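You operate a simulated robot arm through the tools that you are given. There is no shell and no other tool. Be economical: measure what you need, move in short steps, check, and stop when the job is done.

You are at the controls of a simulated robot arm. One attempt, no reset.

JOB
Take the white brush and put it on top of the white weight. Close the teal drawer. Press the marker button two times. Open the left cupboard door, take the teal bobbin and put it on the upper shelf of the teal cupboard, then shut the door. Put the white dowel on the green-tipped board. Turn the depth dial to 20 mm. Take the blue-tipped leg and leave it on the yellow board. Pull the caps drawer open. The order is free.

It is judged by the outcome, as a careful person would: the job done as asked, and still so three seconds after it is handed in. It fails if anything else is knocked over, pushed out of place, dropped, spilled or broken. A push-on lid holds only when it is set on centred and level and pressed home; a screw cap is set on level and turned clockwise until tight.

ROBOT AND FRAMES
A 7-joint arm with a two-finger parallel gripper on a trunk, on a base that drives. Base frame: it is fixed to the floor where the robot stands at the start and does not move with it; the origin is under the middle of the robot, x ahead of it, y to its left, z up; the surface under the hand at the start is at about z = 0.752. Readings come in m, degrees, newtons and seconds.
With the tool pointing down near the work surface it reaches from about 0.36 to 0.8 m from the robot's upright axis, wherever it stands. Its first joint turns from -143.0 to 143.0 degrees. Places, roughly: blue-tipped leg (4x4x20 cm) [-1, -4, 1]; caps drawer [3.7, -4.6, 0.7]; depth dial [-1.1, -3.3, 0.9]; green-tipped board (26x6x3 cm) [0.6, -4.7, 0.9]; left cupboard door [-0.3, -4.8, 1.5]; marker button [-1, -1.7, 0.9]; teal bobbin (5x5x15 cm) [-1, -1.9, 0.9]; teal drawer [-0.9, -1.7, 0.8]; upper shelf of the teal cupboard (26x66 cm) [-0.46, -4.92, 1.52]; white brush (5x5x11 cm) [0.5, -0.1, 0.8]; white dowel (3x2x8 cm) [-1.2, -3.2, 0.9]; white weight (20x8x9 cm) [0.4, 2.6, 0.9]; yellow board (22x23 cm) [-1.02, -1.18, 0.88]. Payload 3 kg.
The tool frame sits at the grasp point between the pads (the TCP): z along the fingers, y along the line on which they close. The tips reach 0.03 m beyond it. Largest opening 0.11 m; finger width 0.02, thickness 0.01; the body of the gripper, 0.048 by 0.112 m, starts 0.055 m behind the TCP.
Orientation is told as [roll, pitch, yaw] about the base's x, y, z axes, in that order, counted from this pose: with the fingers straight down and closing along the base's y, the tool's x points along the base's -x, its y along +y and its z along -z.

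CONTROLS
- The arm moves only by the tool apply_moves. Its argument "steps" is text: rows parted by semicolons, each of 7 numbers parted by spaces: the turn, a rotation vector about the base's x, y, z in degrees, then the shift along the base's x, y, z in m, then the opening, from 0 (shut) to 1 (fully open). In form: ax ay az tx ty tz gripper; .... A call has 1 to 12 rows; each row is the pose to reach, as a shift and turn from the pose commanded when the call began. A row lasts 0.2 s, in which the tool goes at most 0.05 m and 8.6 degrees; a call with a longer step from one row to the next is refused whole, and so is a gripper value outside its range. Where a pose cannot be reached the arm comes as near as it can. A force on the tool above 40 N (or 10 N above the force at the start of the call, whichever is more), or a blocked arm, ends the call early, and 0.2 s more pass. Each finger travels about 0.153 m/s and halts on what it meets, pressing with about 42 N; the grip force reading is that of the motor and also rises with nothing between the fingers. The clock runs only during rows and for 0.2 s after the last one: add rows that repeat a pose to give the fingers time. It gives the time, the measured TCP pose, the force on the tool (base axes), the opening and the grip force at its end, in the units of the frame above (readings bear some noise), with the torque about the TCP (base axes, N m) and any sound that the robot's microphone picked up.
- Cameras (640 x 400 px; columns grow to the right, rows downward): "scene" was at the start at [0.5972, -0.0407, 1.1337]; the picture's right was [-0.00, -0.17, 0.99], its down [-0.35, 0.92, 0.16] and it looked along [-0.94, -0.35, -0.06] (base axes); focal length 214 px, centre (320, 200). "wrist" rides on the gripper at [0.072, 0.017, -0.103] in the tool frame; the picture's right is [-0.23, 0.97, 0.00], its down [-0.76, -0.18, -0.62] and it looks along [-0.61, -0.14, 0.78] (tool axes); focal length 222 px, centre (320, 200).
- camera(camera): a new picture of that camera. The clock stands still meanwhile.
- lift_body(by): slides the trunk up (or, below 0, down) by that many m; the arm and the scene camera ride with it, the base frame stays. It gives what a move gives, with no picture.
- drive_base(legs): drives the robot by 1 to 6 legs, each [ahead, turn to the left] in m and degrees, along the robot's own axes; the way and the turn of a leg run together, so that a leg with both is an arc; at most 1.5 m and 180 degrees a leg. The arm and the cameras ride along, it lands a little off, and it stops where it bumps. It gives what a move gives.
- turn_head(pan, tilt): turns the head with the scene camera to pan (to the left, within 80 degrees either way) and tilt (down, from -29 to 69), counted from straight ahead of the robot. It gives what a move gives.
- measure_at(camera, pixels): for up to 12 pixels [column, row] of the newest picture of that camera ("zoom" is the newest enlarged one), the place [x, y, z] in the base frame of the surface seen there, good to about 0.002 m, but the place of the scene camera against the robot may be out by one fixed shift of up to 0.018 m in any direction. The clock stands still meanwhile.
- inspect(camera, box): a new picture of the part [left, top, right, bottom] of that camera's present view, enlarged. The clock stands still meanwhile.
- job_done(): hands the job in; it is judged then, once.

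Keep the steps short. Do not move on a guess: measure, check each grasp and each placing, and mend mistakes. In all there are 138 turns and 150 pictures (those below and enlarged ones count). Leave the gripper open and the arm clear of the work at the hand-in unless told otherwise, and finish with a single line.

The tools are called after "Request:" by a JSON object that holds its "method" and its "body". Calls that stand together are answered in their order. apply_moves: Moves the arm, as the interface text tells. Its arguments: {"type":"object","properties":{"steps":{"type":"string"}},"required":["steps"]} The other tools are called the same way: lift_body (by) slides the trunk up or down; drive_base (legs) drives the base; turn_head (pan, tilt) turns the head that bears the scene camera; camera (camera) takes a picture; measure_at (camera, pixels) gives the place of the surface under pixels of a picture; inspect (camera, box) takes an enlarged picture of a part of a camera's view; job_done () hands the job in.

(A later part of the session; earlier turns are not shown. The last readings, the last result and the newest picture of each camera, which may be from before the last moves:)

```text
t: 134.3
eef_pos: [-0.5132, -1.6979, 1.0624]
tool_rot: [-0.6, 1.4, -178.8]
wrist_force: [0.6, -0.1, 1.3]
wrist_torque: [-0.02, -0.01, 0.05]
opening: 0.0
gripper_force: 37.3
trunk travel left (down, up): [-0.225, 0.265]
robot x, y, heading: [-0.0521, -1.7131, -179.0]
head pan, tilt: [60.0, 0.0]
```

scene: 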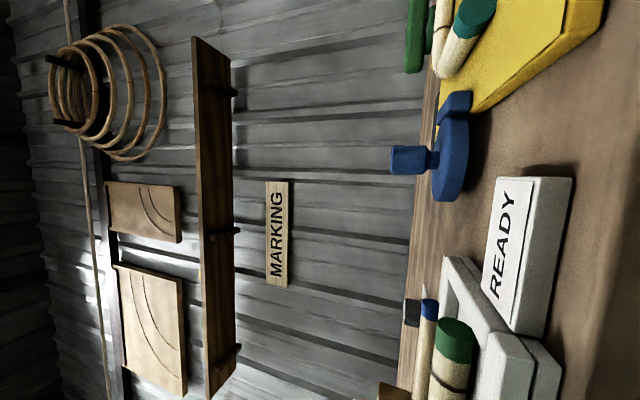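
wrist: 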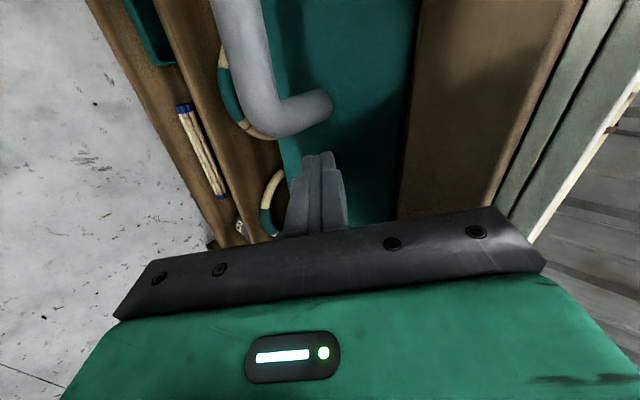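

Now toward the dial and dowel (y≈-3.3). I'll turn left 76° and look along the way.

Request:
{"method": "drive_base", "body": {"legs": [[0, 77]]}}

Request:
{"method": "turn_head", "body": {"pan": 0, "tilt": -29}}

Request:
{"method": "camera", "body": {"camera": "scene"}}

```text
t: 138.1
eef_pos: [-0.1733, -2.1641, 1.0627]
tool_rot: [-0.6, 1.4, -101.8]
wrist_force: [0.3, 0.4, 0.1]
wrist_torque: [-0.03, 0.03, 0.02]
opening: 0.0
gripper_force: 37.5
trunk travel left (down, up): [-0.225, 0.265]
robot x, y, heading: [-0.0992, -1.7096, -102.5]
head pan, tilt: [60.0, 0.0]
```

```text
t: 139.4
eef_pos: [-0.174, -2.1641, 1.0633]
tool_rot: [-0.6, 1.3, -102.0]
wrist_force: [0.0, 0.6, -0.3]
wrist_torque: [0.01, -0.02, 0.03]
opening: 0.0003
gripper_force: 38.4
trunk travel left (down, up): [-0.225, 0.265]
robot x, y, heading: [-0.1002, -1.7094, -102.5]
head pan, tilt: [0.0, -28.6]
```

```text
83 pictures are left
```

scene: 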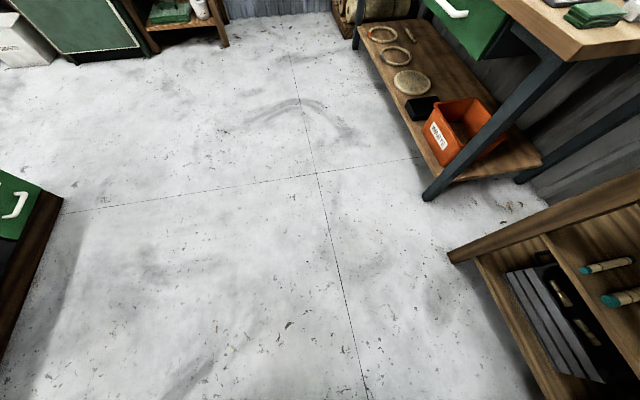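

Request:
{"method": "measure_at", "body": {"camera": "scene", "pixels": [[430, 196], [357, 46], [450, 8], [480, 40], [455, 255], [50, 200], [10, 210], [220, 45], [60, 60], [340, 25], [435, 150], [540, 35]]}}

```text
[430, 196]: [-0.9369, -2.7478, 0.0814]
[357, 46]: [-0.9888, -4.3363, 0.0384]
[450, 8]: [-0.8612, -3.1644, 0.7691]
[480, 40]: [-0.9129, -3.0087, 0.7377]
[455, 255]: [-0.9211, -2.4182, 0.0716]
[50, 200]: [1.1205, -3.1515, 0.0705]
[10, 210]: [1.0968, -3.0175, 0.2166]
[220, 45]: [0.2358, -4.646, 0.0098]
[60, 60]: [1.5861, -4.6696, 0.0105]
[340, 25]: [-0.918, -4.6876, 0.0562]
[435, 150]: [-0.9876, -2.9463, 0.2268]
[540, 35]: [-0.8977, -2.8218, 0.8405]
```

Clear. Drive 1.5 m and turn right to face that bench.

Request:
{"method": "drive_base", "body": {"legs": [[1.5, 0], [0, -78]]}}

Request:
{"method": "turn_head", "body": {"pan": 0, "tilt": -15}}

Request:
{"method": "camera", "body": {"camera": "scene"}}

```text
t: 150.3
eef_pos: [-0.8705, -3.1944, 1.0607]
tool_rot: [-0.6, 1.4, 179.5]
wrist_force: [-0.6, -0.8, -0.2]
wrist_torque: [0.01, -0.04, -0.04]
opening: 0.0
gripper_force: 37.7
trunk travel left (down, up): [-0.225, 0.265]
robot x, y, heading: [-0.4141, -3.2281, 179.4]
head pan, tilt: [0.0, -28.6]
```

```text
t: 151.1
eef_pos: [-0.8706, -3.1949, 1.0631]
tool_rot: [-0.6, 1.4, 179.5]
wrist_force: [-0.2, 0.0, -0.1]
wrist_torque: [-0.04, 0.01, 0.02]
opening: 0.0001
gripper_force: 37.7
trunk travel left (down, up): [-0.225, 0.265]
robot x, y, heading: [-0.4114, -3.2259, 179.3]
head pan, tilt: [0.0, -15.0]
```

```text
82 pictures are left
```

scene: 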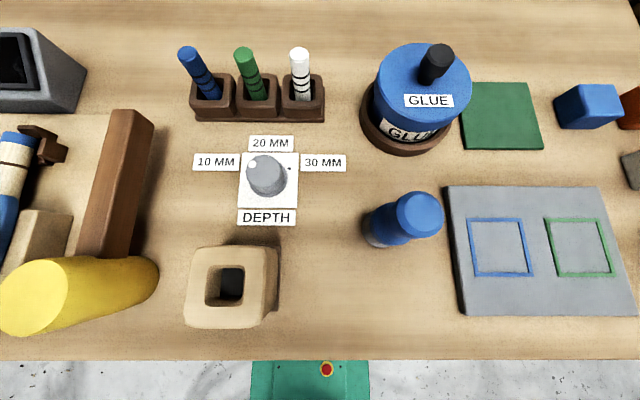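

I see the DEPTH dial at (266,176) with labels 10 (left), 20 (top), 30 (right), and the white dowel standing in a holder at (300,70). Zooming on both.

Request:
{"method": "inspect", "body": {"camera": "scene", "box": [180, 120, 360, 235]}}

Request:
{"method": "measure_at", "body": {"camera": "zoom", "pixels": [[300, 190], [260, 190], [345, 190], [300, 130], [300, 250], [255, 158], [380, 170], [225, 250], [420, 250], [320, 85], [130, 150], [520, 150]]}}

Request:
{"method": "measure_at", "body": {"camera": "scene", "pixels": [[299, 52], [302, 90], [301, 105], [303, 120], [246, 52], [187, 52], [320, 90]]}}

```text
3.48 times, centred on (270, 178) of scene
```

zoom: 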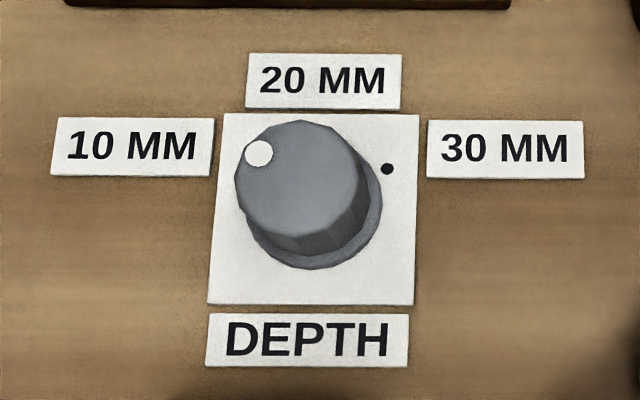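

```text
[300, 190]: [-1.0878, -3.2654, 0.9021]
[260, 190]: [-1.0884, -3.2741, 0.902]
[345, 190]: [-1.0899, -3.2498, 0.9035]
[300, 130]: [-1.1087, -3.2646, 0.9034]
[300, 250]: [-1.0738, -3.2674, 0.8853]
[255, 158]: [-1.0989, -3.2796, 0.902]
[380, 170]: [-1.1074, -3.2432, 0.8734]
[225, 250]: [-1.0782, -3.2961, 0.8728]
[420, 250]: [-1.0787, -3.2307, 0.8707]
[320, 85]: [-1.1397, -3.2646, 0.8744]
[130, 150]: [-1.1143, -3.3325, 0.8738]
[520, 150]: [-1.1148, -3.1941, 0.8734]
```

```text
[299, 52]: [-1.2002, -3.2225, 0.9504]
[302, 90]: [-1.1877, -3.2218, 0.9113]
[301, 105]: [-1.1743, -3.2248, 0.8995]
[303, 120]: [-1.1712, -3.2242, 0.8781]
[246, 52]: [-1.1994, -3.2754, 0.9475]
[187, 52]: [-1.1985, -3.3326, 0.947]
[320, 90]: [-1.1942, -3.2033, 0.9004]
```

The white dot on the knob points to 10 mm now; it must turn clockwise to 20 mm (toward −x). I'll measure neighbours' heights for clearance of the hand and its camera head.

Request:
{"method": "measure_at", "body": {"camera": "scene", "pixels": [[418, 212], [435, 60], [425, 70], [390, 85], [125, 120], [115, 240], [90, 280], [245, 262], [210, 290], [30, 50], [40, 230], [380, 225]]}}

Request:
{"method": "camera", "body": {"camera": "wrist"}}

```text
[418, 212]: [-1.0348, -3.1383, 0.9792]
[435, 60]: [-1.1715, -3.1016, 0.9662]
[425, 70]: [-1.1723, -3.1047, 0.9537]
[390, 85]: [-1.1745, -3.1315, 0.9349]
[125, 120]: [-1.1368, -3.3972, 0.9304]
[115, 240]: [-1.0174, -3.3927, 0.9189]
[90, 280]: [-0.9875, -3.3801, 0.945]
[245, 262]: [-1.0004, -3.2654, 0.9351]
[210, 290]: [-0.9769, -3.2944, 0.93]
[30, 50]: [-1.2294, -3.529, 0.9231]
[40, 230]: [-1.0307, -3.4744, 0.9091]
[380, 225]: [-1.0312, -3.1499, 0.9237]
```

```text
80 pictures are left
```

wrist: 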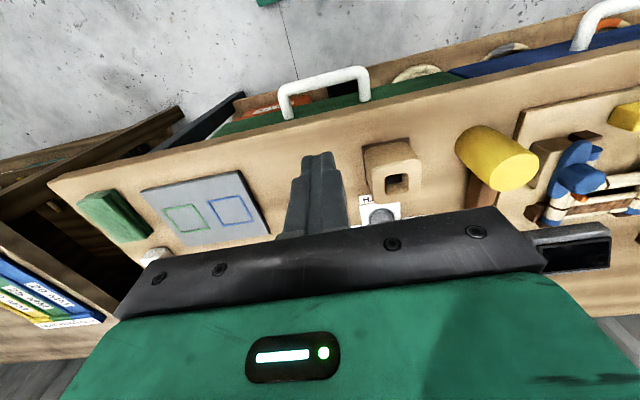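

All neighbours stay below z≈0.97. I'll pan the head aside (lifting its lens), level the hand, open, and move above the dial.

Request:
{"method": "turn_head", "body": {"pan": 80, "tilt": 0}}

Request:
{"method": "apply_moves", "body": {"steps": "-0.6 1.4 0 -0.04 -0.01 0 0.3; -0.6 1.4 0 -0.08 -0.02 0 0.6; -0.6 1.4 0 -0.12 -0.03 0 0.8; -0.6 1.4 0 -0.16 -0.04 0 0.8; -0.6 1.4 0 -0.2 -0.05 0 0.8; -0.6 1.4 0 -0.218 -0.0546 0 0.8; -0.6 1.4 0 -0.218 -0.0546 -0.03 0.8; -0.6 1.4 0 -0.218 -0.0546 -0.06 0.8; -0.6 1.4 0 -0.218 -0.0546 -0.06 0.8"}}

Request:
{"method": "camera", "body": {"camera": "wrist"}}

Request:
{"method": "inspect", "body": {"camera": "wrist", "box": [240, 40, 400, 140]}}

```text
t: 152.6
eef_pos: [-0.87, -3.1933, 1.0629]
tool_rot: [-0.6, 1.3, 179.4]
wrist_force: [0.0, -0.4, 0.1]
wrist_torque: [0.0, 0.01, -0.01]
opening: 0.0001
gripper_force: 37.5
trunk travel left (down, up): [-0.225, 0.265]
robot x, y, heading: [-0.409, -3.2239, 179.7]
head pan, tilt: [80.0, 0.0]
```

```text
t: 154.6
eef_pos: [-1.0893, -3.25, 1.0024]
tool_rot: [0.1, 0.1, 179.5]
wrist_force: [0.2, -0.8, -0.1]
wrist_torque: [0.03, 0.03, 0.01]
opening: 0.0878
gripper_force: 0.0
trunk travel left (down, up): [-0.225, 0.265]
robot x, y, heading: [-0.4094, -3.2258, 179.5]
head pan, tilt: [80.0, 0.0]
```

```text
79 pictures are left
```

wrist: 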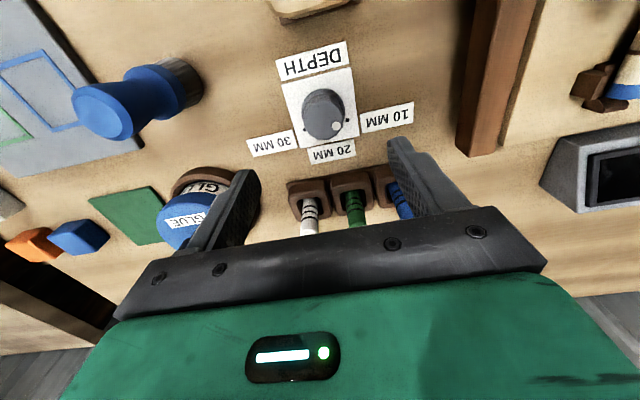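

```text
4.00 times, centred on (320, 90) of wrist
```

zoom: 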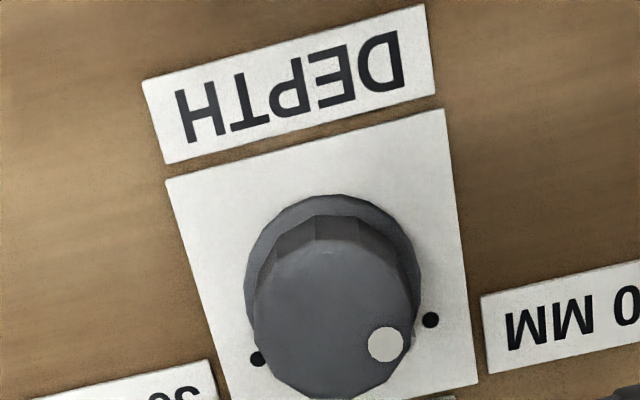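

The plate has black marks for each position. Measuring them, the knob centre and its white dot.

Request:
{"method": "measure_at", "body": {"camera": "zoom", "pixels": [[430, 320], [257, 358], [386, 344], [335, 320], [262, 320], [415, 300], [330, 245], [340, 395], [170, 183], [442, 112], [475, 385]]}}

```text
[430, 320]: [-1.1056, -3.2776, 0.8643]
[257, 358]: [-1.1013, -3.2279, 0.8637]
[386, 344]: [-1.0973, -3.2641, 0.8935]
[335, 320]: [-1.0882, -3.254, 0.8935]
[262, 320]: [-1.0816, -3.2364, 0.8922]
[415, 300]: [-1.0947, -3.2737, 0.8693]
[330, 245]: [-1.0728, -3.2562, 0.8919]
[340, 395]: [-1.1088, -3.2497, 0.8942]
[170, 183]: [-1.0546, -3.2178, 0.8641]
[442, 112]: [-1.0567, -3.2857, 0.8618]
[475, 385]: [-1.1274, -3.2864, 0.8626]
```

Centre (-1.091,-3.252); marks at ±60° about up; the dot is exactly at 10. So turn clockwise 60°. I'll descend round the knob and close.

Request:
{"method": "apply_moves", "body": {"steps": "0 0 0 -0.0017 -0.002 -0.04 0.8; 0 0 0 -0.0017 -0.002 -0.08 0.8; 0 0 0 -0.0017 -0.002 -0.104 0.8; 0 0 0 -0.0017 -0.002 -0.104 0.8; 0 0 0 -0.0017 -0.002 -0.104 0.5; 0 0 0 -0.0017 -0.002 -0.104 0.3; 0 0 0 -0.0017 -0.002 -0.104 0; 0 0 0 -0.0017 -0.002 -0.104 0"}}

Request:
{"method": "inspect", "body": {"camera": "wrist", "box": [220, 60, 420, 240]}}

```text
t: 156.4
eef_pos: [-1.0913, -3.2528, 0.898]
tool_rot: [0.0, 0.0, 179.7]
wrist_force: [1.0, -13.6, -1.8]
wrist_torque: [0.07, 0.46, 0.0]
opening: 0.0397
gripper_force: 45.4
trunk travel left (down, up): [-0.225, 0.265]
robot x, y, heading: [-0.4125, -3.2279, 179.4]
head pan, tilt: [80.0, 0.0]
```

```text
2.22 times, centred on (320, 150) of wrist
```

zoom: 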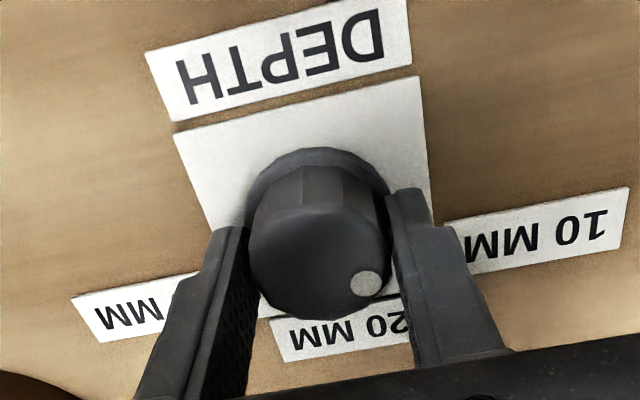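

Gripped (0.040 m), slight side force −13.6 N in y. I'll ease 1 mm in −y while twisting clockwise 60°.

Request:
{"method": "apply_moves", "body": {"steps": "0 0 0 0 -0.0015 0 0; 0 0 -7.5 0 -0.0015 0 0; 0 0 -15 0 -0.0015 0 0; 0 0 -22.5 0 -0.0015 0 0; 0 0 -30 0 -0.0015 0 0; 0 0 -37.5 0 -0.0015 0 0; 0 0 -45 0 -0.0015 0 0; 0 0 -52.5 0 -0.0015 0 0; 0 0 -60 0 -0.0015 0 0; 0 0 -60 0 -0.0015 0 0"}}

Request:
{"method": "inspect", "body": {"camera": "wrist", "box": [220, 60, 420, 240]}}

```text
t: 158.6
eef_pos: [-1.0913, -3.2527, 0.8996]
tool_rot: [0.0, 0.0, 119.5]
wrist_force: [1.0, -13.1, 3.2]
wrist_torque: [0.04, -0.34, 0.0]
opening: 0.0395
gripper_force: 45.2
trunk travel left (down, up): [-0.225, 0.265]
robot x, y, heading: [-0.4115, -3.2253, 179.6]
head pan, tilt: [80.0, 0.0]
```

```text
2.22 times, centred on (320, 150) of wrist
```

zoom: 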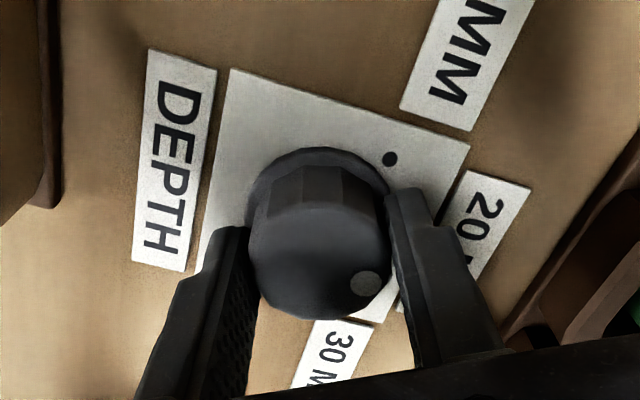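

The knob turned with the hand. I'll release, rise and yaw back, then check the dot.

Request:
{"method": "apply_moves", "body": {"steps": "0 0 0 0 0 0 0.3; 0 0 0 0 0 0 0.6; 0 0 0 0 0 0 0.8; 0 0 0 0 0 0 0.8; 0 0 0 0 0 0.04 0.8; 0 0 8.5 0.02 0 0.08 0.8; 0 0 17 0.04 0 0.11 0.8; 0 0 25.5 0.06 0 0.14 0.8; 0 0 34 0.08 0 0.16 0.8; 0 0 42.5 0.08 0 0.16 0.8; 0 0 51 0.08 0 0.16 0.8; 0 0 59.5 0.08 0 0.16 0.8"}}

Request:
{"method": "turn_head", "body": {"pan": 0, "tilt": -10}}

Request:
{"method": "camera", "body": {"camera": "scene"}}

Request:
{"method": "inspect", "body": {"camera": "scene", "box": [180, 120, 420, 280]}}

```text
t: 161.2
eef_pos: [-1.011, -3.2515, 1.0579]
tool_rot: [0.0, -0.1, 179.2]
wrist_force: [-0.2, 0.2, 0.1]
wrist_torque: [0.01, 0.01, -0.01]
opening: 0.0879
gripper_force: 0.0
trunk travel left (down, up): [-0.225, 0.265]
robot x, y, heading: [-0.411, -3.2271, 179.5]
head pan, tilt: [80.0, 0.0]
```

```text
t: 162.7
eef_pos: [-1.0118, -3.2518, 1.0581]
tool_rot: [0.0, 0.1, 179.0]
wrist_force: [-0.4, 0.2, 0.0]
wrist_torque: [0.01, 0.02, 0.04]
opening: 0.0878
gripper_force: 0.0
trunk travel left (down, up): [-0.225, 0.265]
robot x, y, heading: [-0.4155, -3.2243, 179.8]
head pan, tilt: [0.0, -10.0]
```

```text
75 pictures are left
```

scene: 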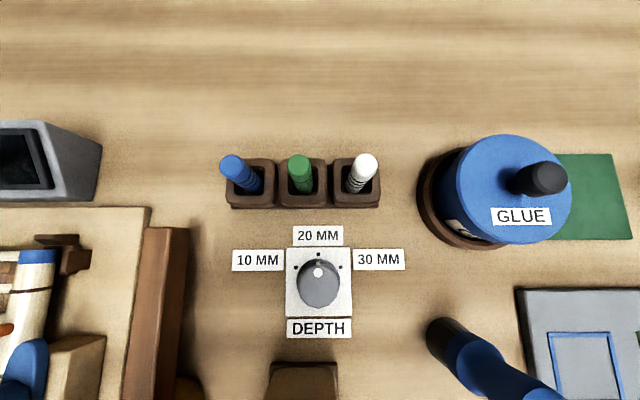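

```text
2.50 times, centred on (300, 200) of scene
```

zoom: 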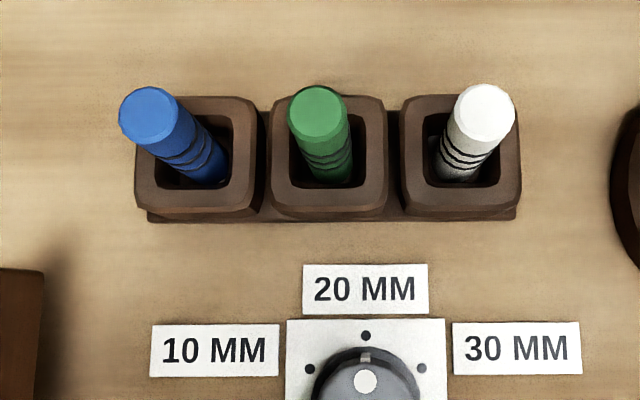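

The dot now points at 20 MM. Next the white dowel at (365,165). I'll drive 0.1 m closer and measure it.

Request:
{"method": "drive_base", "body": {"legs": [[0.09, 0]]}}

Request:
{"method": "camera", "body": {"camera": "scene"}}

Request:
{"method": "camera", "body": {"camera": "wrist"}}

```text
t: 163.8
eef_pos: [-1.1031, -3.2511, 1.0587]
tool_rot: [0.0, -0.1, 178.9]
wrist_force: [0.4, -0.2, -0.1]
wrist_torque: [-0.01, 0.03, 0.02]
opening: 0.0881
gripper_force: 0.1
trunk travel left (down, up): [-0.225, 0.265]
robot x, y, heading: [-0.5058, -3.2264, 179.7]
head pan, tilt: [0.0, -10.0]
```

```text
73 pictures are left
```

scene: 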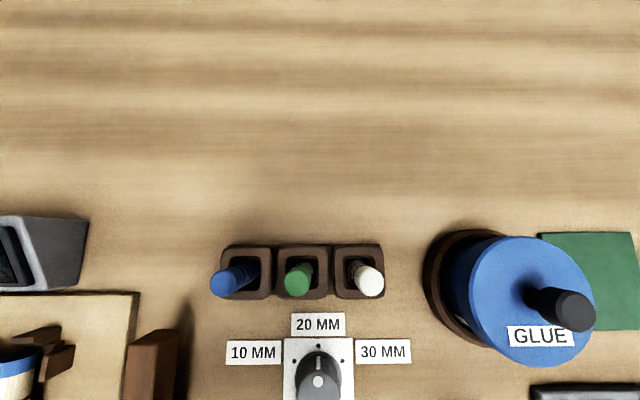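

```text
72 pictures are left
```

wrist: 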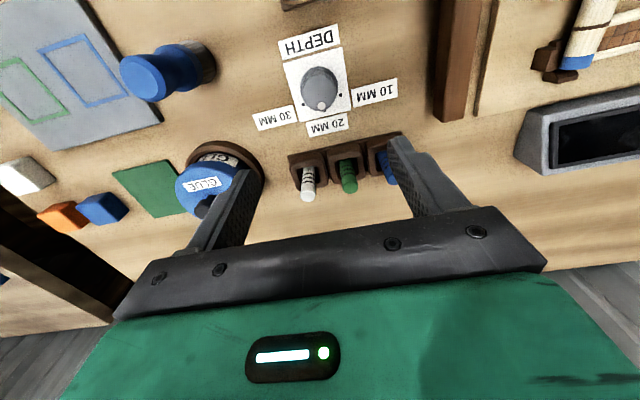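

Request:
{"method": "inspect", "body": {"camera": "wrist", "box": [270, 130, 390, 205]}}

Request:
{"method": "measure_at", "body": {"camera": "wrist", "pixels": [[307, 195], [302, 195], [313, 195], [308, 172], [308, 182], [293, 160], [308, 155], [325, 158], [348, 188], [350, 170], [318, 152]]}}

Request:
{"method": "measure_at", "body": {"camera": "scene", "pixels": [[370, 282], [362, 282], [378, 282], [370, 275], [370, 292], [380, 250], [338, 250], [297, 280]]}}

```text
5.33 times, centred on (330, 168) of wrist
```

zoom: 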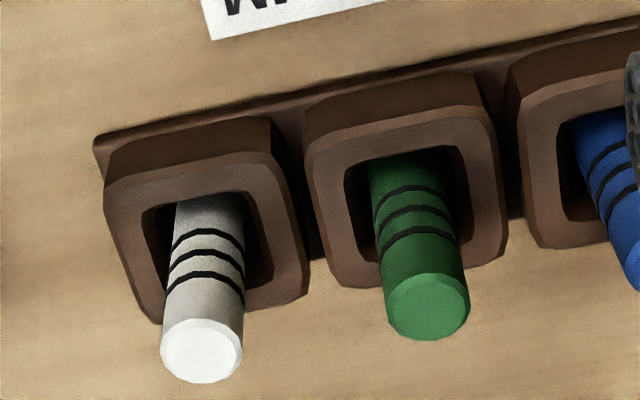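

```text
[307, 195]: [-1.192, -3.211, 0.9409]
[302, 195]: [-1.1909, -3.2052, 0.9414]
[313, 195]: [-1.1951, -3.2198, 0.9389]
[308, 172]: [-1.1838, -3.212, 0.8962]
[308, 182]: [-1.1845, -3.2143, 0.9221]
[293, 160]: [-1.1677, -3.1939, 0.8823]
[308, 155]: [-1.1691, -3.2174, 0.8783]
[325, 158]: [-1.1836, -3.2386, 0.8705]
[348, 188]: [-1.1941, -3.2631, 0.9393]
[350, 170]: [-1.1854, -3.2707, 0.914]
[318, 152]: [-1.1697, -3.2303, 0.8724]
```

```text
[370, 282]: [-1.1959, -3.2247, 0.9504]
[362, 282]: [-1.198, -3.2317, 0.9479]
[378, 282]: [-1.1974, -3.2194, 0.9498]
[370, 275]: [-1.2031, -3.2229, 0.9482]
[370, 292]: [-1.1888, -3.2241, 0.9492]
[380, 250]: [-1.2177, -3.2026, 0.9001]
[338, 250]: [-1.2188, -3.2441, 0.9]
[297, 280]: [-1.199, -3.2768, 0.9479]
```

Dowel top centre (-1.194,-3.211,0.941), rim 0.89. I'll go above it with the fingers half open, descend to TCP 0.925 and close.

Request:
{"method": "apply_moves", "body": {"steps": "0 0 0 -0.03 0.013 0 0.45; 0 0 0 -0.06 0.027 0 0.45; 0 0 0 -0.091 0.04 0 0.45; 0 0 0 -0.091 0.04 -0.04 0.45; 0 0 0 -0.091 0.04 -0.08 0.45; 0 0 0 -0.091 0.04 -0.115 0.45; 0 0 0 -0.091 0.04 -0.134 0.45; 0 0 0 -0.091 0.04 -0.134 0.45; 0 0 0 -0.091 0.04 -0.134 0; 0 0 0 -0.091 0.04 -0.134 0; 0 0 0 -0.091 0.04 -0.134 0"}}

Request:
{"method": "inspect", "body": {"camera": "wrist", "box": [220, 80, 420, 240]}}

```text
t: 166.2
eef_pos: [-1.1947, -3.2121, 0.9238]
tool_rot: [0.1, 0.0, 179.0]
wrist_force: [0.3, -0.5, 1.3]
wrist_torque: [-0.09, 0.0, 0.0]
opening: 0.0174
gripper_force: 42.2
trunk travel left (down, up): [-0.225, 0.265]
robot x, y, heading: [-0.5018, -3.2229, 179.4]
head pan, tilt: [0.0, -10.0]
```

```text
2.50 times, centred on (320, 160) of wrist
```

zoom: 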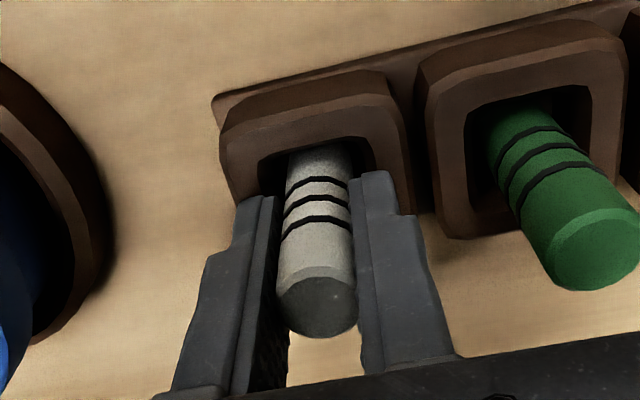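

Held (0.0174). Lift straight out, then retract.

Request:
{"method": "apply_moves", "body": {"steps": "0 0 0 0 0 0.02 0; 0 0 0 0 0 0.05 0; 0 0 0 0 0 0.09 0; 0 0 0 0 0 0.13 0; 0 0 0 0 0 0.17 0; 0 0 0 0.04 0 0.19 0; 0 0 0 0.085 0 0.19 0; 0 0 0 0.13 0 0.19 0; 0 0 0 0.175 0 0.19 0; 0 0 0 0.22 0 0.19 0"}}

Request:
{"method": "camera", "body": {"camera": "wrist"}}

Request:
{"method": "drive_base", "body": {"legs": [[-0.35, 0]]}}

Request:
{"method": "turn_head", "body": {"pan": 80, "tilt": -20}}

Request:
{"method": "camera", "body": {"camera": "scene"}}

```text
t: 168.4
eef_pos: [-0.9728, -3.2111, 1.1137]
tool_rot: [-0.1, 0.1, 179.0]
wrist_force: [-0.8, 0.3, -1.0]
wrist_torque: [-0.06, -0.07, -0.05]
opening: 0.0173
gripper_force: 42.1
trunk travel left (down, up): [-0.225, 0.265]
robot x, y, heading: [-0.5041, -3.227, 179.5]
head pan, tilt: [0.0, -10.0]
```

```text
69 pictures are left
```

wrist: 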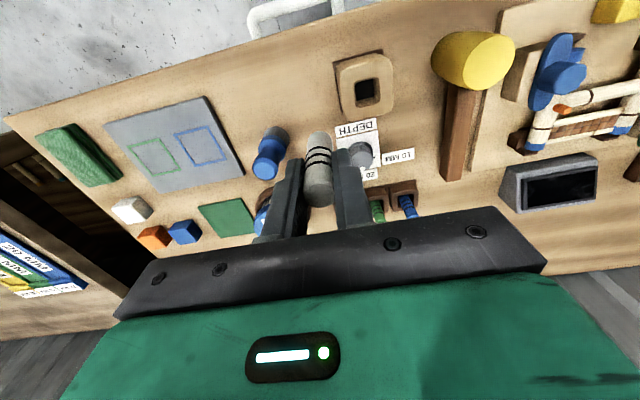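

```text
t: 170.7
eef_pos: [-0.6282, -3.2151, 1.1142]
tool_rot: [0.0, 0.2, 179.1]
wrist_force: [0.1, 0.0, -0.7]
wrist_torque: [-0.01, 0.0, 0.02]
opening: 0.0184
gripper_force: 42.5
trunk travel left (down, up): [-0.225, 0.265]
robot x, y, heading: [-0.1546, -3.2308, 179.6]
head pan, tilt: [0.0, -10.0]
```

```text
t: 172.2
eef_pos: [-0.6275, -3.2165, 1.1156]
tool_rot: [0.0, 0.0, 179.1]
wrist_force: [-0.1, 0.4, 0.1]
wrist_torque: [-0.01, 0.0, 0.02]
opening: 0.0182
gripper_force: 42.1
trunk travel left (down, up): [-0.225, 0.265]
robot x, y, heading: [-0.1514, -3.2307, 179.7]
head pan, tilt: [80.0, -20.0]
```

```text
68 pictures are left
```

scene: 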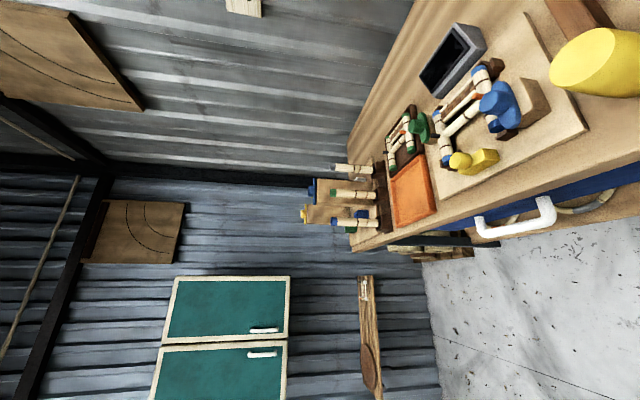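

Now I drive toward the green-tipped board (0.6,-4.7): left turn in parts, ahead, then face −y; check the grip after each.

Request:
{"method": "drive_base", "body": {"legs": [[0, 45], [0, 45], [0, 45]]}}

Request:
{"method": "drive_base", "body": {"legs": [[0.9, 0], [0, -45]]}}

Request:
{"method": "turn_head", "body": {"pan": 0, "tilt": -29}}

Request:
{"method": "camera", "body": {"camera": "scene"}}

```text
t: 179.0
eef_pos: [0.1706, -3.5623, 1.1161]
tool_rot: [0.0, 0.0, -44.6]
wrist_force: [-1.4, 0.6, -0.2]
wrist_torque: [-0.03, -0.07, 0.01]
opening: 0.0184
gripper_force: 41.2
trunk travel left (down, up): [-0.225, 0.265]
robot x, y, heading: [-0.2129, -3.2852, -46.2]
head pan, tilt: [80.0, -20.0]
```

```text
t: 185.9
eef_pos: [0.4899, -4.4048, 1.1154]
tool_rot: [0.0, 0.1, -89.9]
wrist_force: [0.2, 0.5, -0.1]
wrist_torque: [-0.01, -0.01, -0.02]
opening: 0.0183
gripper_force: 41.8
trunk travel left (down, up): [-0.225, 0.265]
robot x, y, heading: [0.4499, -3.935, -91.0]
head pan, tilt: [80.0, -20.0]
```

```text
t: 187.4
eef_pos: [0.4901, -4.4051, 1.117]
tool_rot: [0.0, 0.2, -89.9]
wrist_force: [0.0, -0.3, -0.4]
wrist_torque: [-0.03, 0.01, 0.0]
opening: 0.0185
gripper_force: 42.1
trunk travel left (down, up): [-0.225, 0.265]
robot x, y, heading: [0.4449, -3.9346, -90.8]
head pan, tilt: [0.0, -28.6]
```

```text
67 pictures are left
```

scene: 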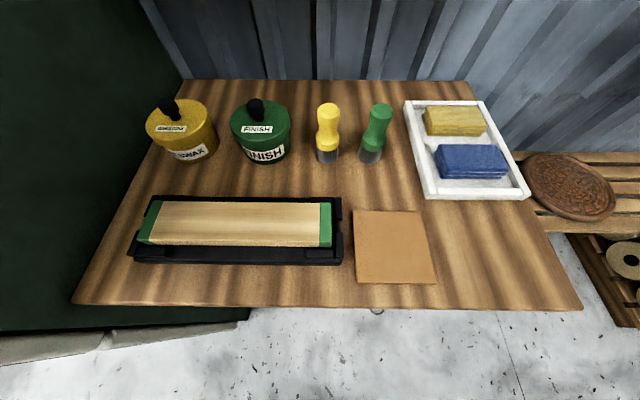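

The board with green ends lies in a black tray at (240,225). Measuring it, and checking the dowel in the fingers.

Request:
{"method": "measure_at", "body": {"camera": "scene", "pixels": [[240, 222], [157, 205], [328, 206], [325, 240], [145, 240], [240, 205], [240, 238], [335, 240], [240, 258], [390, 240], [440, 290], [240, 290]]}}

Request:
{"method": "inspect", "body": {"camera": "wrist", "box": [220, 60, 420, 240]}}

```text
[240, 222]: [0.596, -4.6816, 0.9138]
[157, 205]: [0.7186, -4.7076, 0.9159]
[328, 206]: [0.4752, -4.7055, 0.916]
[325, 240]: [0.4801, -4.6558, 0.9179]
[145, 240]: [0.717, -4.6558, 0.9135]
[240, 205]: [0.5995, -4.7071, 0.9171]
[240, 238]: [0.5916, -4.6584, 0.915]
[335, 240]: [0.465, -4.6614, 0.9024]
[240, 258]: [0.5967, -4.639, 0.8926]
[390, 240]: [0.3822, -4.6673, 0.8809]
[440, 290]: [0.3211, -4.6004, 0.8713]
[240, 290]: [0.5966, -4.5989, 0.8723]
```

```text
2.22 times, centred on (320, 150) of wrist
```

zoom: 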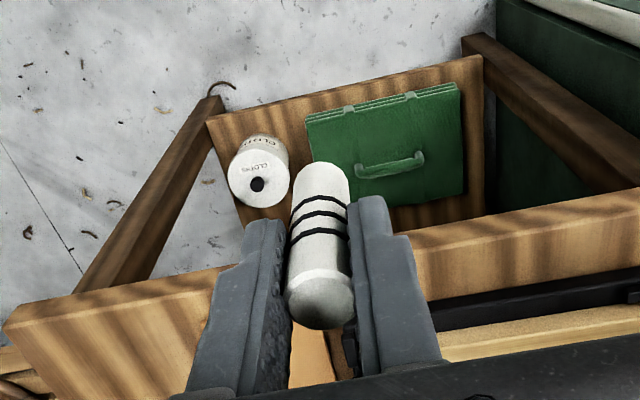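

Board top is z≈0.9055, centre (0.599,-4.668). I'll drive 0.1 m closer and go above the board's centre.

Request:
{"method": "drive_base", "body": {"legs": [[0.1, 0]]}}

Request:
{"method": "apply_moves", "body": {"steps": "0 0 0 0.03 -0.035 0 0; 0 0 0 0.06 -0.07 0 0; 0 0 0 0.09 -0.105 0 0; 0 0 0 0.11 -0.14 -0.02 0; 0 0 0 0.11 -0.16 -0.05 0; 0 0 0 0.11 -0.16 -0.08 0; 0 0 0 0.11 -0.16 -0.1 0"}}

Request:
{"method": "camera", "body": {"camera": "wrist"}}

```text
t: 188.5
eef_pos: [0.4877, -4.5048, 1.1162]
tool_rot: [-0.1, -0.1, -89.8]
wrist_force: [-0.3, 0.9, 0.4]
wrist_torque: [-0.03, 0.01, 0.02]
opening: 0.0187
gripper_force: 42.4
trunk travel left (down, up): [-0.225, 0.265]
robot x, y, heading: [0.4464, -4.0346, -90.6]
head pan, tilt: [0.0, -28.6]
```

```text
t: 190.1
eef_pos: [0.5979, -4.667, 1.0158]
tool_rot: [-0.1, 0.2, -89.8]
wrist_force: [-0.2, 0.3, 0.1]
wrist_torque: [0.0, 0.03, 0.02]
opening: 0.018
gripper_force: 41.8
trunk travel left (down, up): [-0.225, 0.265]
robot x, y, heading: [0.445, -4.0366, -90.7]
head pan, tilt: [0.0, -28.6]
```

```text
65 pictures are left
```

wrist: 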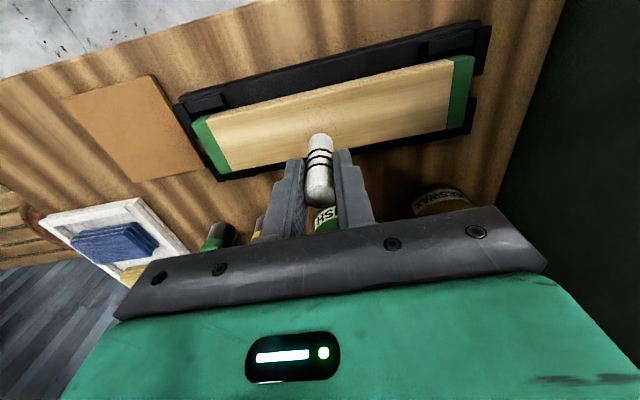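

The jar "FINISH" stands right where the camera head hangs, so I'll pan the head aside first, and measure the board here with the wrist camera.

Request:
{"method": "turn_head", "body": {"pan": 80, "tilt": 0}}

Request:
{"method": "measure_at", "body": {"camera": "wrist", "pixels": [[290, 120], [350, 120], [290, 98], [350, 92], [380, 138], [280, 150], [270, 155], [330, 215], [440, 190]]}}

Request:
{"method": "inspect", "body": {"camera": "wrist", "box": [240, 100, 400, 220]}}

```text
t: 191.7
eef_pos: [0.5985, -4.6658, 1.017]
tool_rot: [0.0, 0.1, -89.8]
wrist_force: [0.6, -0.7, 0.6]
wrist_torque: [0.0, -0.01, 0.01]
opening: 0.0184
gripper_force: 42.3
trunk travel left (down, up): [-0.225, 0.265]
robot x, y, heading: [0.4436, -4.0405, -90.8]
head pan, tilt: [80.0, 0.0]
```

```text
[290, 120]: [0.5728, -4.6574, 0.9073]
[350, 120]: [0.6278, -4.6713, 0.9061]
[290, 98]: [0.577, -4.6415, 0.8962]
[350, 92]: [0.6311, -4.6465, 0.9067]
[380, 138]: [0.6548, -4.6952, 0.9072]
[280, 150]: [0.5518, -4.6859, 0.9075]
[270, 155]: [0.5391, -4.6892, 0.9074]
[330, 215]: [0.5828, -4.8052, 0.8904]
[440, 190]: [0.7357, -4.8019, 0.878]
```

```text
3.33 times, centred on (320, 160) of wrist
```

zoom: 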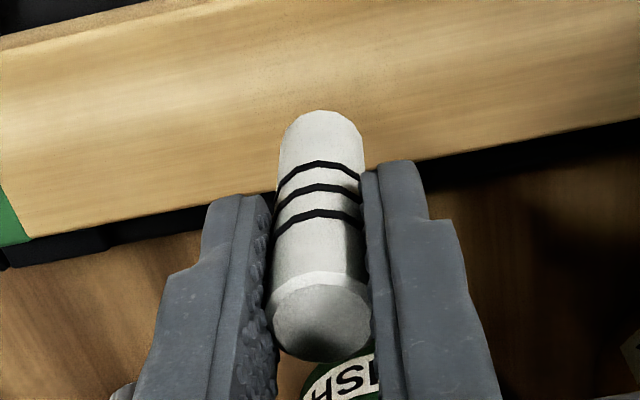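

Board top z=0.907, centred beneath. I'll lower until light contact.

Request:
{"method": "apply_moves", "body": {"steps": "0 0 0 0 -0.002 -0.02 0; 0 0 0 0 -0.002 -0.036 0; 0 0 0 0 -0.002 -0.04 0; 0 0 0 0 -0.002 -0.043 0; 0 0 0 0 -0.002 -0.045 0; 0 0 0 0 -0.002 -0.046 0; 0 0 0 0 -0.002 -0.046 0"}}

Request:
{"method": "inspect", "body": {"camera": "wrist", "box": [240, 80, 400, 200]}}

```text
t: 193.3
eef_pos: [0.5994, -4.6674, 0.9708]
tool_rot: [0.0, 0.1, -89.8]
wrist_force: [-0.1, 0.1, 0.7]
wrist_torque: [-0.04, -0.02, 0.0]
opening: 0.0185
gripper_force: 41.4
trunk travel left (down, up): [-0.225, 0.265]
robot x, y, heading: [0.4466, -4.0361, -91.1]
head pan, tilt: [80.0, 0.0]
```

```text
3.33 times, centred on (320, 140) of wrist
```

zoom: 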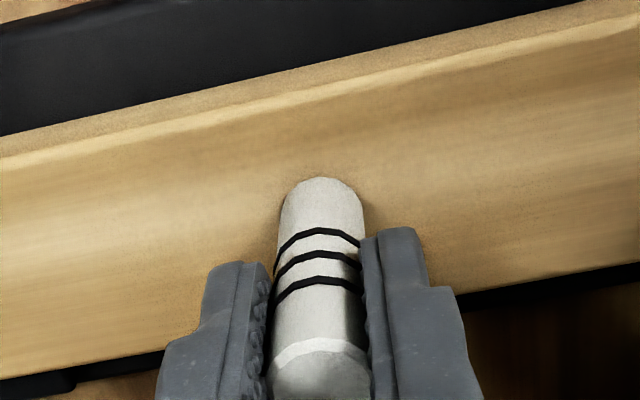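

Almost touching. Continue in 1 mm steps until force appears.

Request:
{"method": "apply_moves", "body": {"steps": "0 0 0 0 0 -0.001 0; 0 0 0 0 0 -0.002 0; 0 0 0 0 0 -0.002 0"}}

```text
t: 194.1
eef_pos: [0.5992, -4.6684, 0.9705]
tool_rot: [0.0, 0.0, -89.8]
wrist_force: [1.7, -1.2, 8.0]
wrist_torque: [-0.09, -0.05, 0.03]
opening: 0.0182
gripper_force: 42.2
trunk travel left (down, up): [-0.225, 0.265]
robot x, y, heading: [0.4459, -4.0387, -90.7]
head pan, tilt: [80.0, 0.0]
```

Contact (8 N). Relax 1 mm and open in small increments, then rise.

Request:
{"method": "apply_moves", "body": {"steps": "0 0 0 0 0 0.001 0; 0 0 0 0 0 0.001 0.2; 0 0 0 0 0 0.001 0.26; 0 0 0 0 0 0.001 0.35; 0 0 0 0 0 0.001 0.45; 0 0 0 0 0 0.001 0.45; 0 0 0 0 0 0.02 0.45; 0 0 0 0 0 0.05 0.45; 0 0 0 0 0 0.09 0.45; 0 0 0 0 0 0.13 0.45; 0 0 0 0 0.03 0.16 0.45"}}

Request:
{"method": "inspect", "body": {"camera": "wrist", "box": [200, 60, 440, 240]}}

```text
t: 196.5
eef_pos: [0.5964, -4.6385, 1.1288]
tool_rot: [0.0, 0.3, -89.9]
wrist_force: [0.3, -1.0, 0.0]
wrist_torque: [0.06, 0.01, -0.01]
opening: 0.0497
gripper_force: 0.0
trunk travel left (down, up): [-0.225, 0.265]
robot x, y, heading: [0.4442, -4.0353, -90.8]
head pan, tilt: [80.0, 0.0]
```

```text
2.22 times, centred on (320, 150) of wrist
```

zoom: 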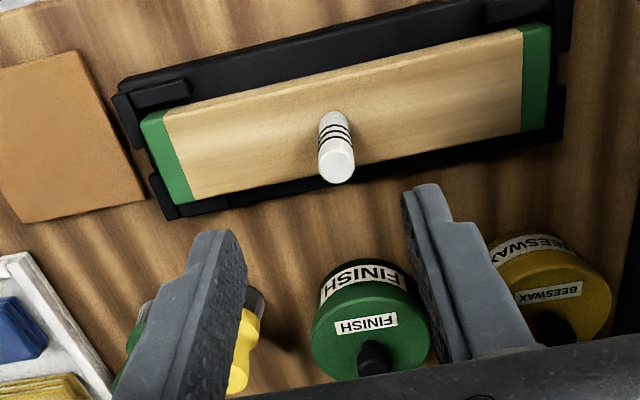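

The dowel stands on the board. Next the cupboard. I'll retract, back off, and drive to stand in front of it (x≈-0.35).

Request:
{"method": "apply_moves", "body": {"steps": "0 0 0 -0.03 0.04 0 0.3; 0 0 0 -0.06 0.08 0 0.1; 0 0 0 -0.09 0.12 0 0; 0 0 0 -0.12 0.13 0 0"}}

Request:
{"method": "drive_base", "body": {"legs": [[-0.25, 0], [0, -88], [0.78, 0], [0, 89]]}}

Request:
{"method": "turn_head", "body": {"pan": 0, "tilt": -29}}

Request:
{"method": "camera", "body": {"camera": "scene"}}

```text
t: 197.5
eef_pos: [0.4804, -4.5081, 1.1274]
tool_rot: [-0.2, 0.0, -89.8]
wrist_force: [1.7, 0.3, -0.2]
wrist_torque: [0.03, 0.03, -0.01]
opening: 0.0
gripper_force: 37.4
trunk travel left (down, up): [-0.225, 0.265]
robot x, y, heading: [0.4456, -4.0362, -90.7]
head pan, tilt: [80.0, 0.0]
```

```text
t: 210.8
eef_pos: [-0.2926, -4.2721, 1.1273]
tool_rot: [0.0, 0.1, -89.1]
wrist_force: [0.0, -0.6, -0.1]
wrist_torque: [-0.04, -0.03, -0.01]
opening: 0.0
gripper_force: 37.7
trunk travel left (down, up): [-0.225, 0.265]
robot x, y, heading: [-0.3725, -3.7964, -90.3]
head pan, tilt: [80.0, 0.0]
```

```text
t: 212.4
eef_pos: [-0.2919, -4.2704, 1.1276]
tool_rot: [0.0, 0.0, -89.0]
wrist_force: [1.1, 0.6, -0.1]
wrist_torque: [0.03, 0.0, 0.02]
opening: 0.0
gripper_force: 37.8
trunk travel left (down, up): [-0.225, 0.265]
robot x, y, heading: [-0.3701, -3.8031, -90.3]
head pan, tilt: [0.0, -28.6]
```

```text
61 pictures are left
```

scene: 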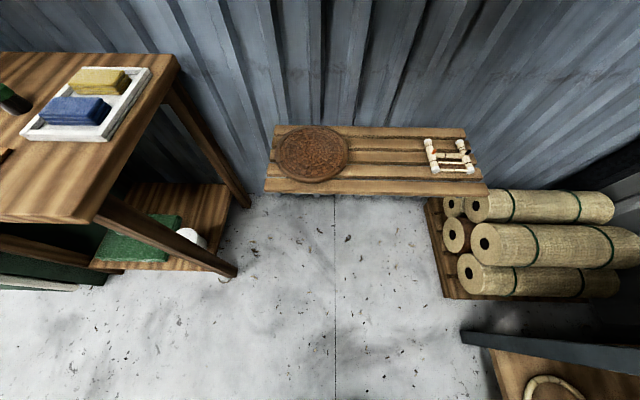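

The cupboard hangs above view. I'll raise the trunk and pitch the hand up so the fingers and camera point at −y.

Request:
{"method": "lift_body", "body": {"by": 0.26}}

Request:
{"method": "apply_moves", "body": {"steps": "-8.2 0 0 0 0 0 0; -16.4 0 0 0 0 0 0; -24.6 0 0 0 0 0 0; -32.8 0 0 0 0 0 0; -41 0 0 0 0 0 0; -49.2 0 0 0 0 0 0; -57.4 0 0 0 0 0 0; -65.6 0 0 0 0 0 0; -73.8 0 0 0 0 0 0; -82 0 0 0 0 0 0; -90 0 0 0 0 0 0; -90 0 0 0 0 0 0"}}

Request:
{"method": "turn_head", "body": {"pan": 0, "tilt": 0}}

Request:
{"method": "camera", "body": {"camera": "scene"}}

```text
t: 215.0
eef_pos: [-0.2912, -4.2712, 1.3881]
tool_rot: [-0.1, 0.1, -88.9]
wrist_force: [-0.2, -0.1, -0.1]
wrist_torque: [-0.02, -0.04, 0.02]
opening: 0.0001
gripper_force: 37.7
trunk travel left (down, up): [-0.485, 0.005]
robot x, y, heading: [-0.3712, -3.8009, -90.3]
head pan, tilt: [0.0, -28.6]
```

```text
t: 217.6
eef_pos: [-0.2582, -4.3524, 1.4596]
tool_rot: [-37.0, -88.5, -53.1]
wrist_force: [-1.2, 0.5, 0.8]
wrist_torque: [0.02, -0.04, 0.11]
opening: 0.0
gripper_force: 37.5
out of reach, approached as far as the arm can: row 8, 9, 10, 11, 12
trunk travel left (down, up): [-0.485, 0.005]
robot x, y, heading: [-0.3697, -3.7969, -90.4]
head pan, tilt: [0.0, -28.6]
```

```text
t: 218.6
eef_pos: [-0.2571, -4.3499, 1.4599]
tool_rot: [-38.8, -88.4, -51.6]
wrist_force: [0.7, 0.4, 0.9]
wrist_torque: [0.01, -0.02, -0.02]
opening: 0.0
gripper_force: 38.0
trunk travel left (down, up): [-0.485, 0.005]
robot x, y, heading: [-0.373, -3.8032, -90.3]
head pan, tilt: [0.0, 0.0]
```

```text
60 pictures are left
```

scene: 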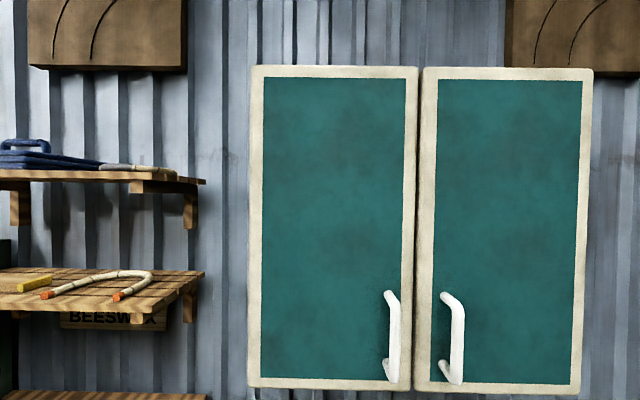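

The cupboard is in view. Measuring the left door (handle at (392,335), hinge side at x-pixel 252).

Request:
{"method": "measure_at", "body": {"camera": "scene", "pixels": [[397, 320], [397, 350], [390, 297], [388, 372], [253, 200], [412, 200], [330, 200], [252, 75], [252, 380], [590, 200], [440, 200], [190, 180]]}}

```text
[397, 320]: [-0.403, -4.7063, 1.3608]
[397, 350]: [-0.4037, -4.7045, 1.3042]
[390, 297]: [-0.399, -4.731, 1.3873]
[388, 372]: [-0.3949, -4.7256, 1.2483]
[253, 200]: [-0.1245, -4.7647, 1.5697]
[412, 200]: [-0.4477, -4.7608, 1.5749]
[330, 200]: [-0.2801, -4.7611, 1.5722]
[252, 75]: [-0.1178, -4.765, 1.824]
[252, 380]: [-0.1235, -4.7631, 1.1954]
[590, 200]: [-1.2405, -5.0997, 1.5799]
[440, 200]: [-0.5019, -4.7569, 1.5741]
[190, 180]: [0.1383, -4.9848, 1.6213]
```

Left door: hinge x≈-0.12, handle bar at (-0.401,-4.695), z 1.24–1.38. I'll drive 0.2 m forward? First bring the hand in line with the handle, open.

Request:
{"method": "apply_moves", "body": {"steps": "0 0 0 -0.03 0 -0.03 0.3; 0 0 0 -0.06 0 -0.06 0.6; 0 0 0 -0.09 0 -0.09 0.6; 0 0 0 -0.12 0 -0.12 0.6; 0 0 0 -0.144 -0.03 -0.145 0.6; 0 0 0 -0.144 -0.07 -0.145 0.6; 0 0 0 -0.144 -0.1 -0.145 0.6; 0 0 0 -0.144 -0.1 -0.145 0.6"}}

Request:
{"method": "camera", "body": {"camera": "scene"}}

Request:
{"method": "camera", "body": {"camera": "wrist"}}

```text
t: 220.4
eef_pos: [-0.4031, -4.4497, 1.3137]
tool_rot: [-85.1, -89.1, -5.0]
wrist_force: [-1.5, -0.8, -0.3]
wrist_torque: [0.04, -0.01, 0.12]
opening: 0.0659
gripper_force: 0.1
out of reach, approached as far as the arm can: row 1, 2, 3, 4, 5, 6
trunk travel left (down, up): [-0.485, 0.005]
robot x, y, heading: [-0.3673, -3.8007, -90.4]
head pan, tilt: [0.0, 0.0]
```

```text
59 pictures are left
```

scene: 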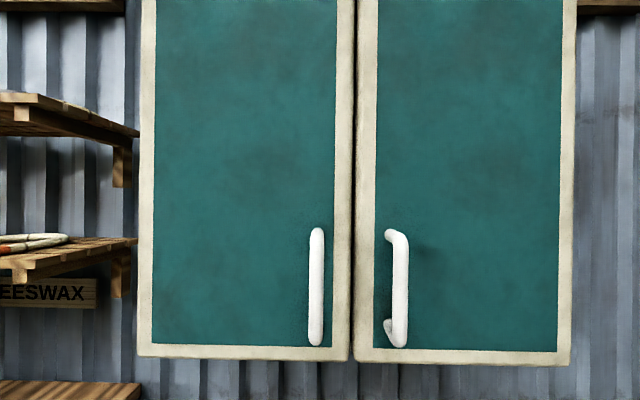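

```text
58 pictures are left
```

wrist: 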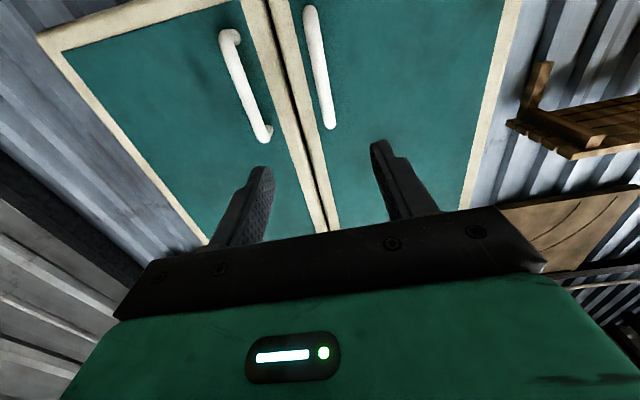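

Aligned. Measuring the handle with the wrist camera before reaching in.

Request:
{"method": "measure_at", "body": {"camera": "wrist", "pixels": [[317, 40], [321, 80], [325, 110], [310, 20], [400, 80], [327, 220]]}}

```text
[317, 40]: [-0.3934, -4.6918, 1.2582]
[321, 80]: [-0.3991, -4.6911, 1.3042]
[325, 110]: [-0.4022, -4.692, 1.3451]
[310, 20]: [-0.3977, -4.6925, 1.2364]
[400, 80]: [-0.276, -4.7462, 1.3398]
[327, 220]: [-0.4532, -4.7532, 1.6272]
```

Handle at x=-0.398, front y=-4.691. I'll drive 0.13 m ahead, then reach the rest with the arm and close.

Request:
{"method": "drive_base", "body": {"legs": [[0.13, 0]]}}

```text
t: 221.7
eef_pos: [-0.4006, -4.58, 1.3134]
tool_rot: [-84.1, -88.9, -5.6]
wrist_force: [-0.2, 0.1, 0.1]
wrist_torque: [0.0, 0.03, 0.03]
opening: 0.0663
gripper_force: 0.0
trunk travel left (down, up): [-0.485, 0.005]
robot x, y, heading: [-0.3734, -3.9295, -90.2]
head pan, tilt: [0.0, 0.0]
```

Request:
{"method": "apply_moves", "body": {"steps": "0 0 0 0.002 -0.04 0 0.6; 0 0 0 0.002 -0.08 0 0.6; 0 0 0 0.002 -0.115 0 0.6; 0 0 0 0.002 -0.115 0 0.6; 0 0 0 0.002 -0.115 0 0.3; 0 0 0 0.002 -0.115 0 0; 0 0 0 0.002 -0.115 0 0"}}

Request:
{"method": "camera", "body": {"camera": "wrist"}}

```text
t: 223.2
eef_pos: [-0.4001, -4.6969, 1.3151]
tool_rot: [-82.0, -89.2, -7.9]
wrist_force: [-11.4, 3.0, -2.3]
wrist_torque: [-0.33, -1.13, -0.22]
opening: 0.0202
gripper_force: 44.9
trunk travel left (down, up): [-0.485, 0.005]
robot x, y, heading: [-0.3734, -3.9302, -90.5]
head pan, tilt: [0.0, 0.0]
```

```text
57 pictures are left
```

wrist: 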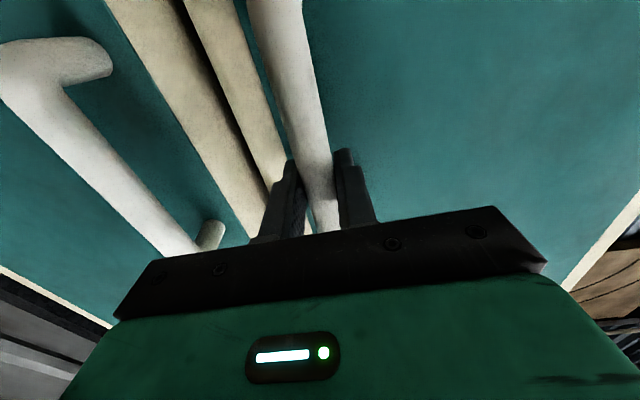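

Gripped the bar (0.020). I'll pull along the hinge arc (clockwise from above) for 32°, turning the hand with it.

Request:
{"method": "apply_moves", "body": {"steps": "0 0 -4 0.005 0.019 0 0; 0 0 -8 0.0108 0.0384 0 0; 0 0 -12 0.018 0.057 0 0; 0 0 -16 0.0268 0.075 0 0; 0 0 -20 0.0368 0.092 0 0; 0 0 -24 0.0478 0.1089 0 0; 0 0 -28 0.06 0.1245 0 0; 0 0 -32 0.0732 0.1396 0 0; 0 0 -32 0.0732 0.1396 0 0"}}

Request:
{"method": "camera", "body": {"camera": "scene"}}

```text
t: 224.5
eef_pos: [-0.3557, -4.6094, 1.3154]
tool_rot: [-98.3, -88.7, -10.5]
wrist_force: [14.5, -11.6, -5.4]
wrist_torque: [0.12, -1.11, -0.15]
opening: 0.0199
gripper_force: 45.1
trunk travel left (down, up): [-0.485, 0.005]
robot x, y, heading: [-0.3676, -3.9328, -90.2]
head pan, tilt: [0.0, 0.0]
stopped in row 6: the force on the tool passed its limit at 44 N (the readings are from after the stop); the commanded pose is now the measured one
```

```text
56 pictures are left
```

scene: 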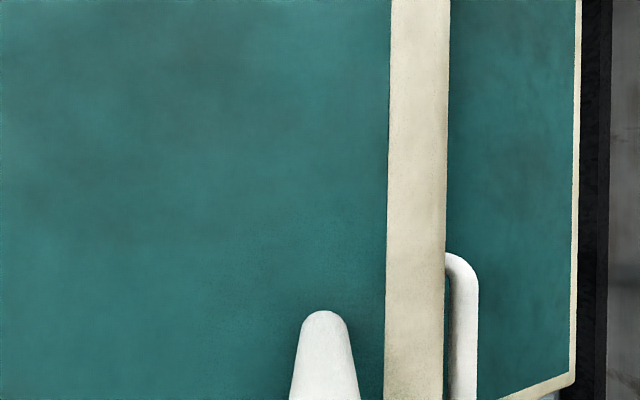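

Door open ~19°; forces suggest the hinge lies ~3 cm deeper. I'll continue with the corrected arc to ~55°.

Request:
{"method": "apply_moves", "body": {"steps": "0 0 -3 0.009 0.0115 0 0; 0 0 -6 0.0183 0.0225 0 0; 0 0 -12 0.04 0.0443 0 0; 0 0 -18 0.0638 0.0636 0 0; 0 0 -24 0.0894 0.0804 0 0; 0 0 -30 0.1167 0.0943 0 0; 0 0 -36 0.1452 0.1054 0 0; 0 0 -36 0.1452 0.1054 0 0"}}

Request:
{"method": "camera", "body": {"camera": "scene"}}

```text
t: 226.3
eef_pos: [-0.2133, -4.4994, 1.3154]
tool_rot: [-93.1, -88.7, -52.1]
wrist_force: [-8.3, 19.6, -33.4]
wrist_torque: [-0.61, -0.86, -0.24]
opening: 0.0199
gripper_force: 44.9
trunk travel left (down, up): [-0.485, 0.005]
robot x, y, heading: [-0.3778, -3.9326, -90.2]
head pan, tilt: [0.0, 0.0]
```

```text
55 pictures are left
```

scene: 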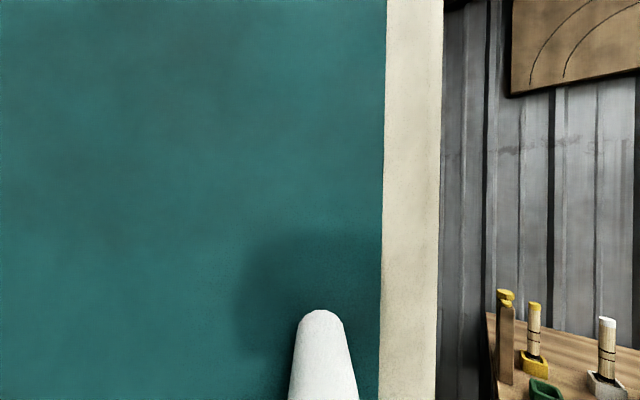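

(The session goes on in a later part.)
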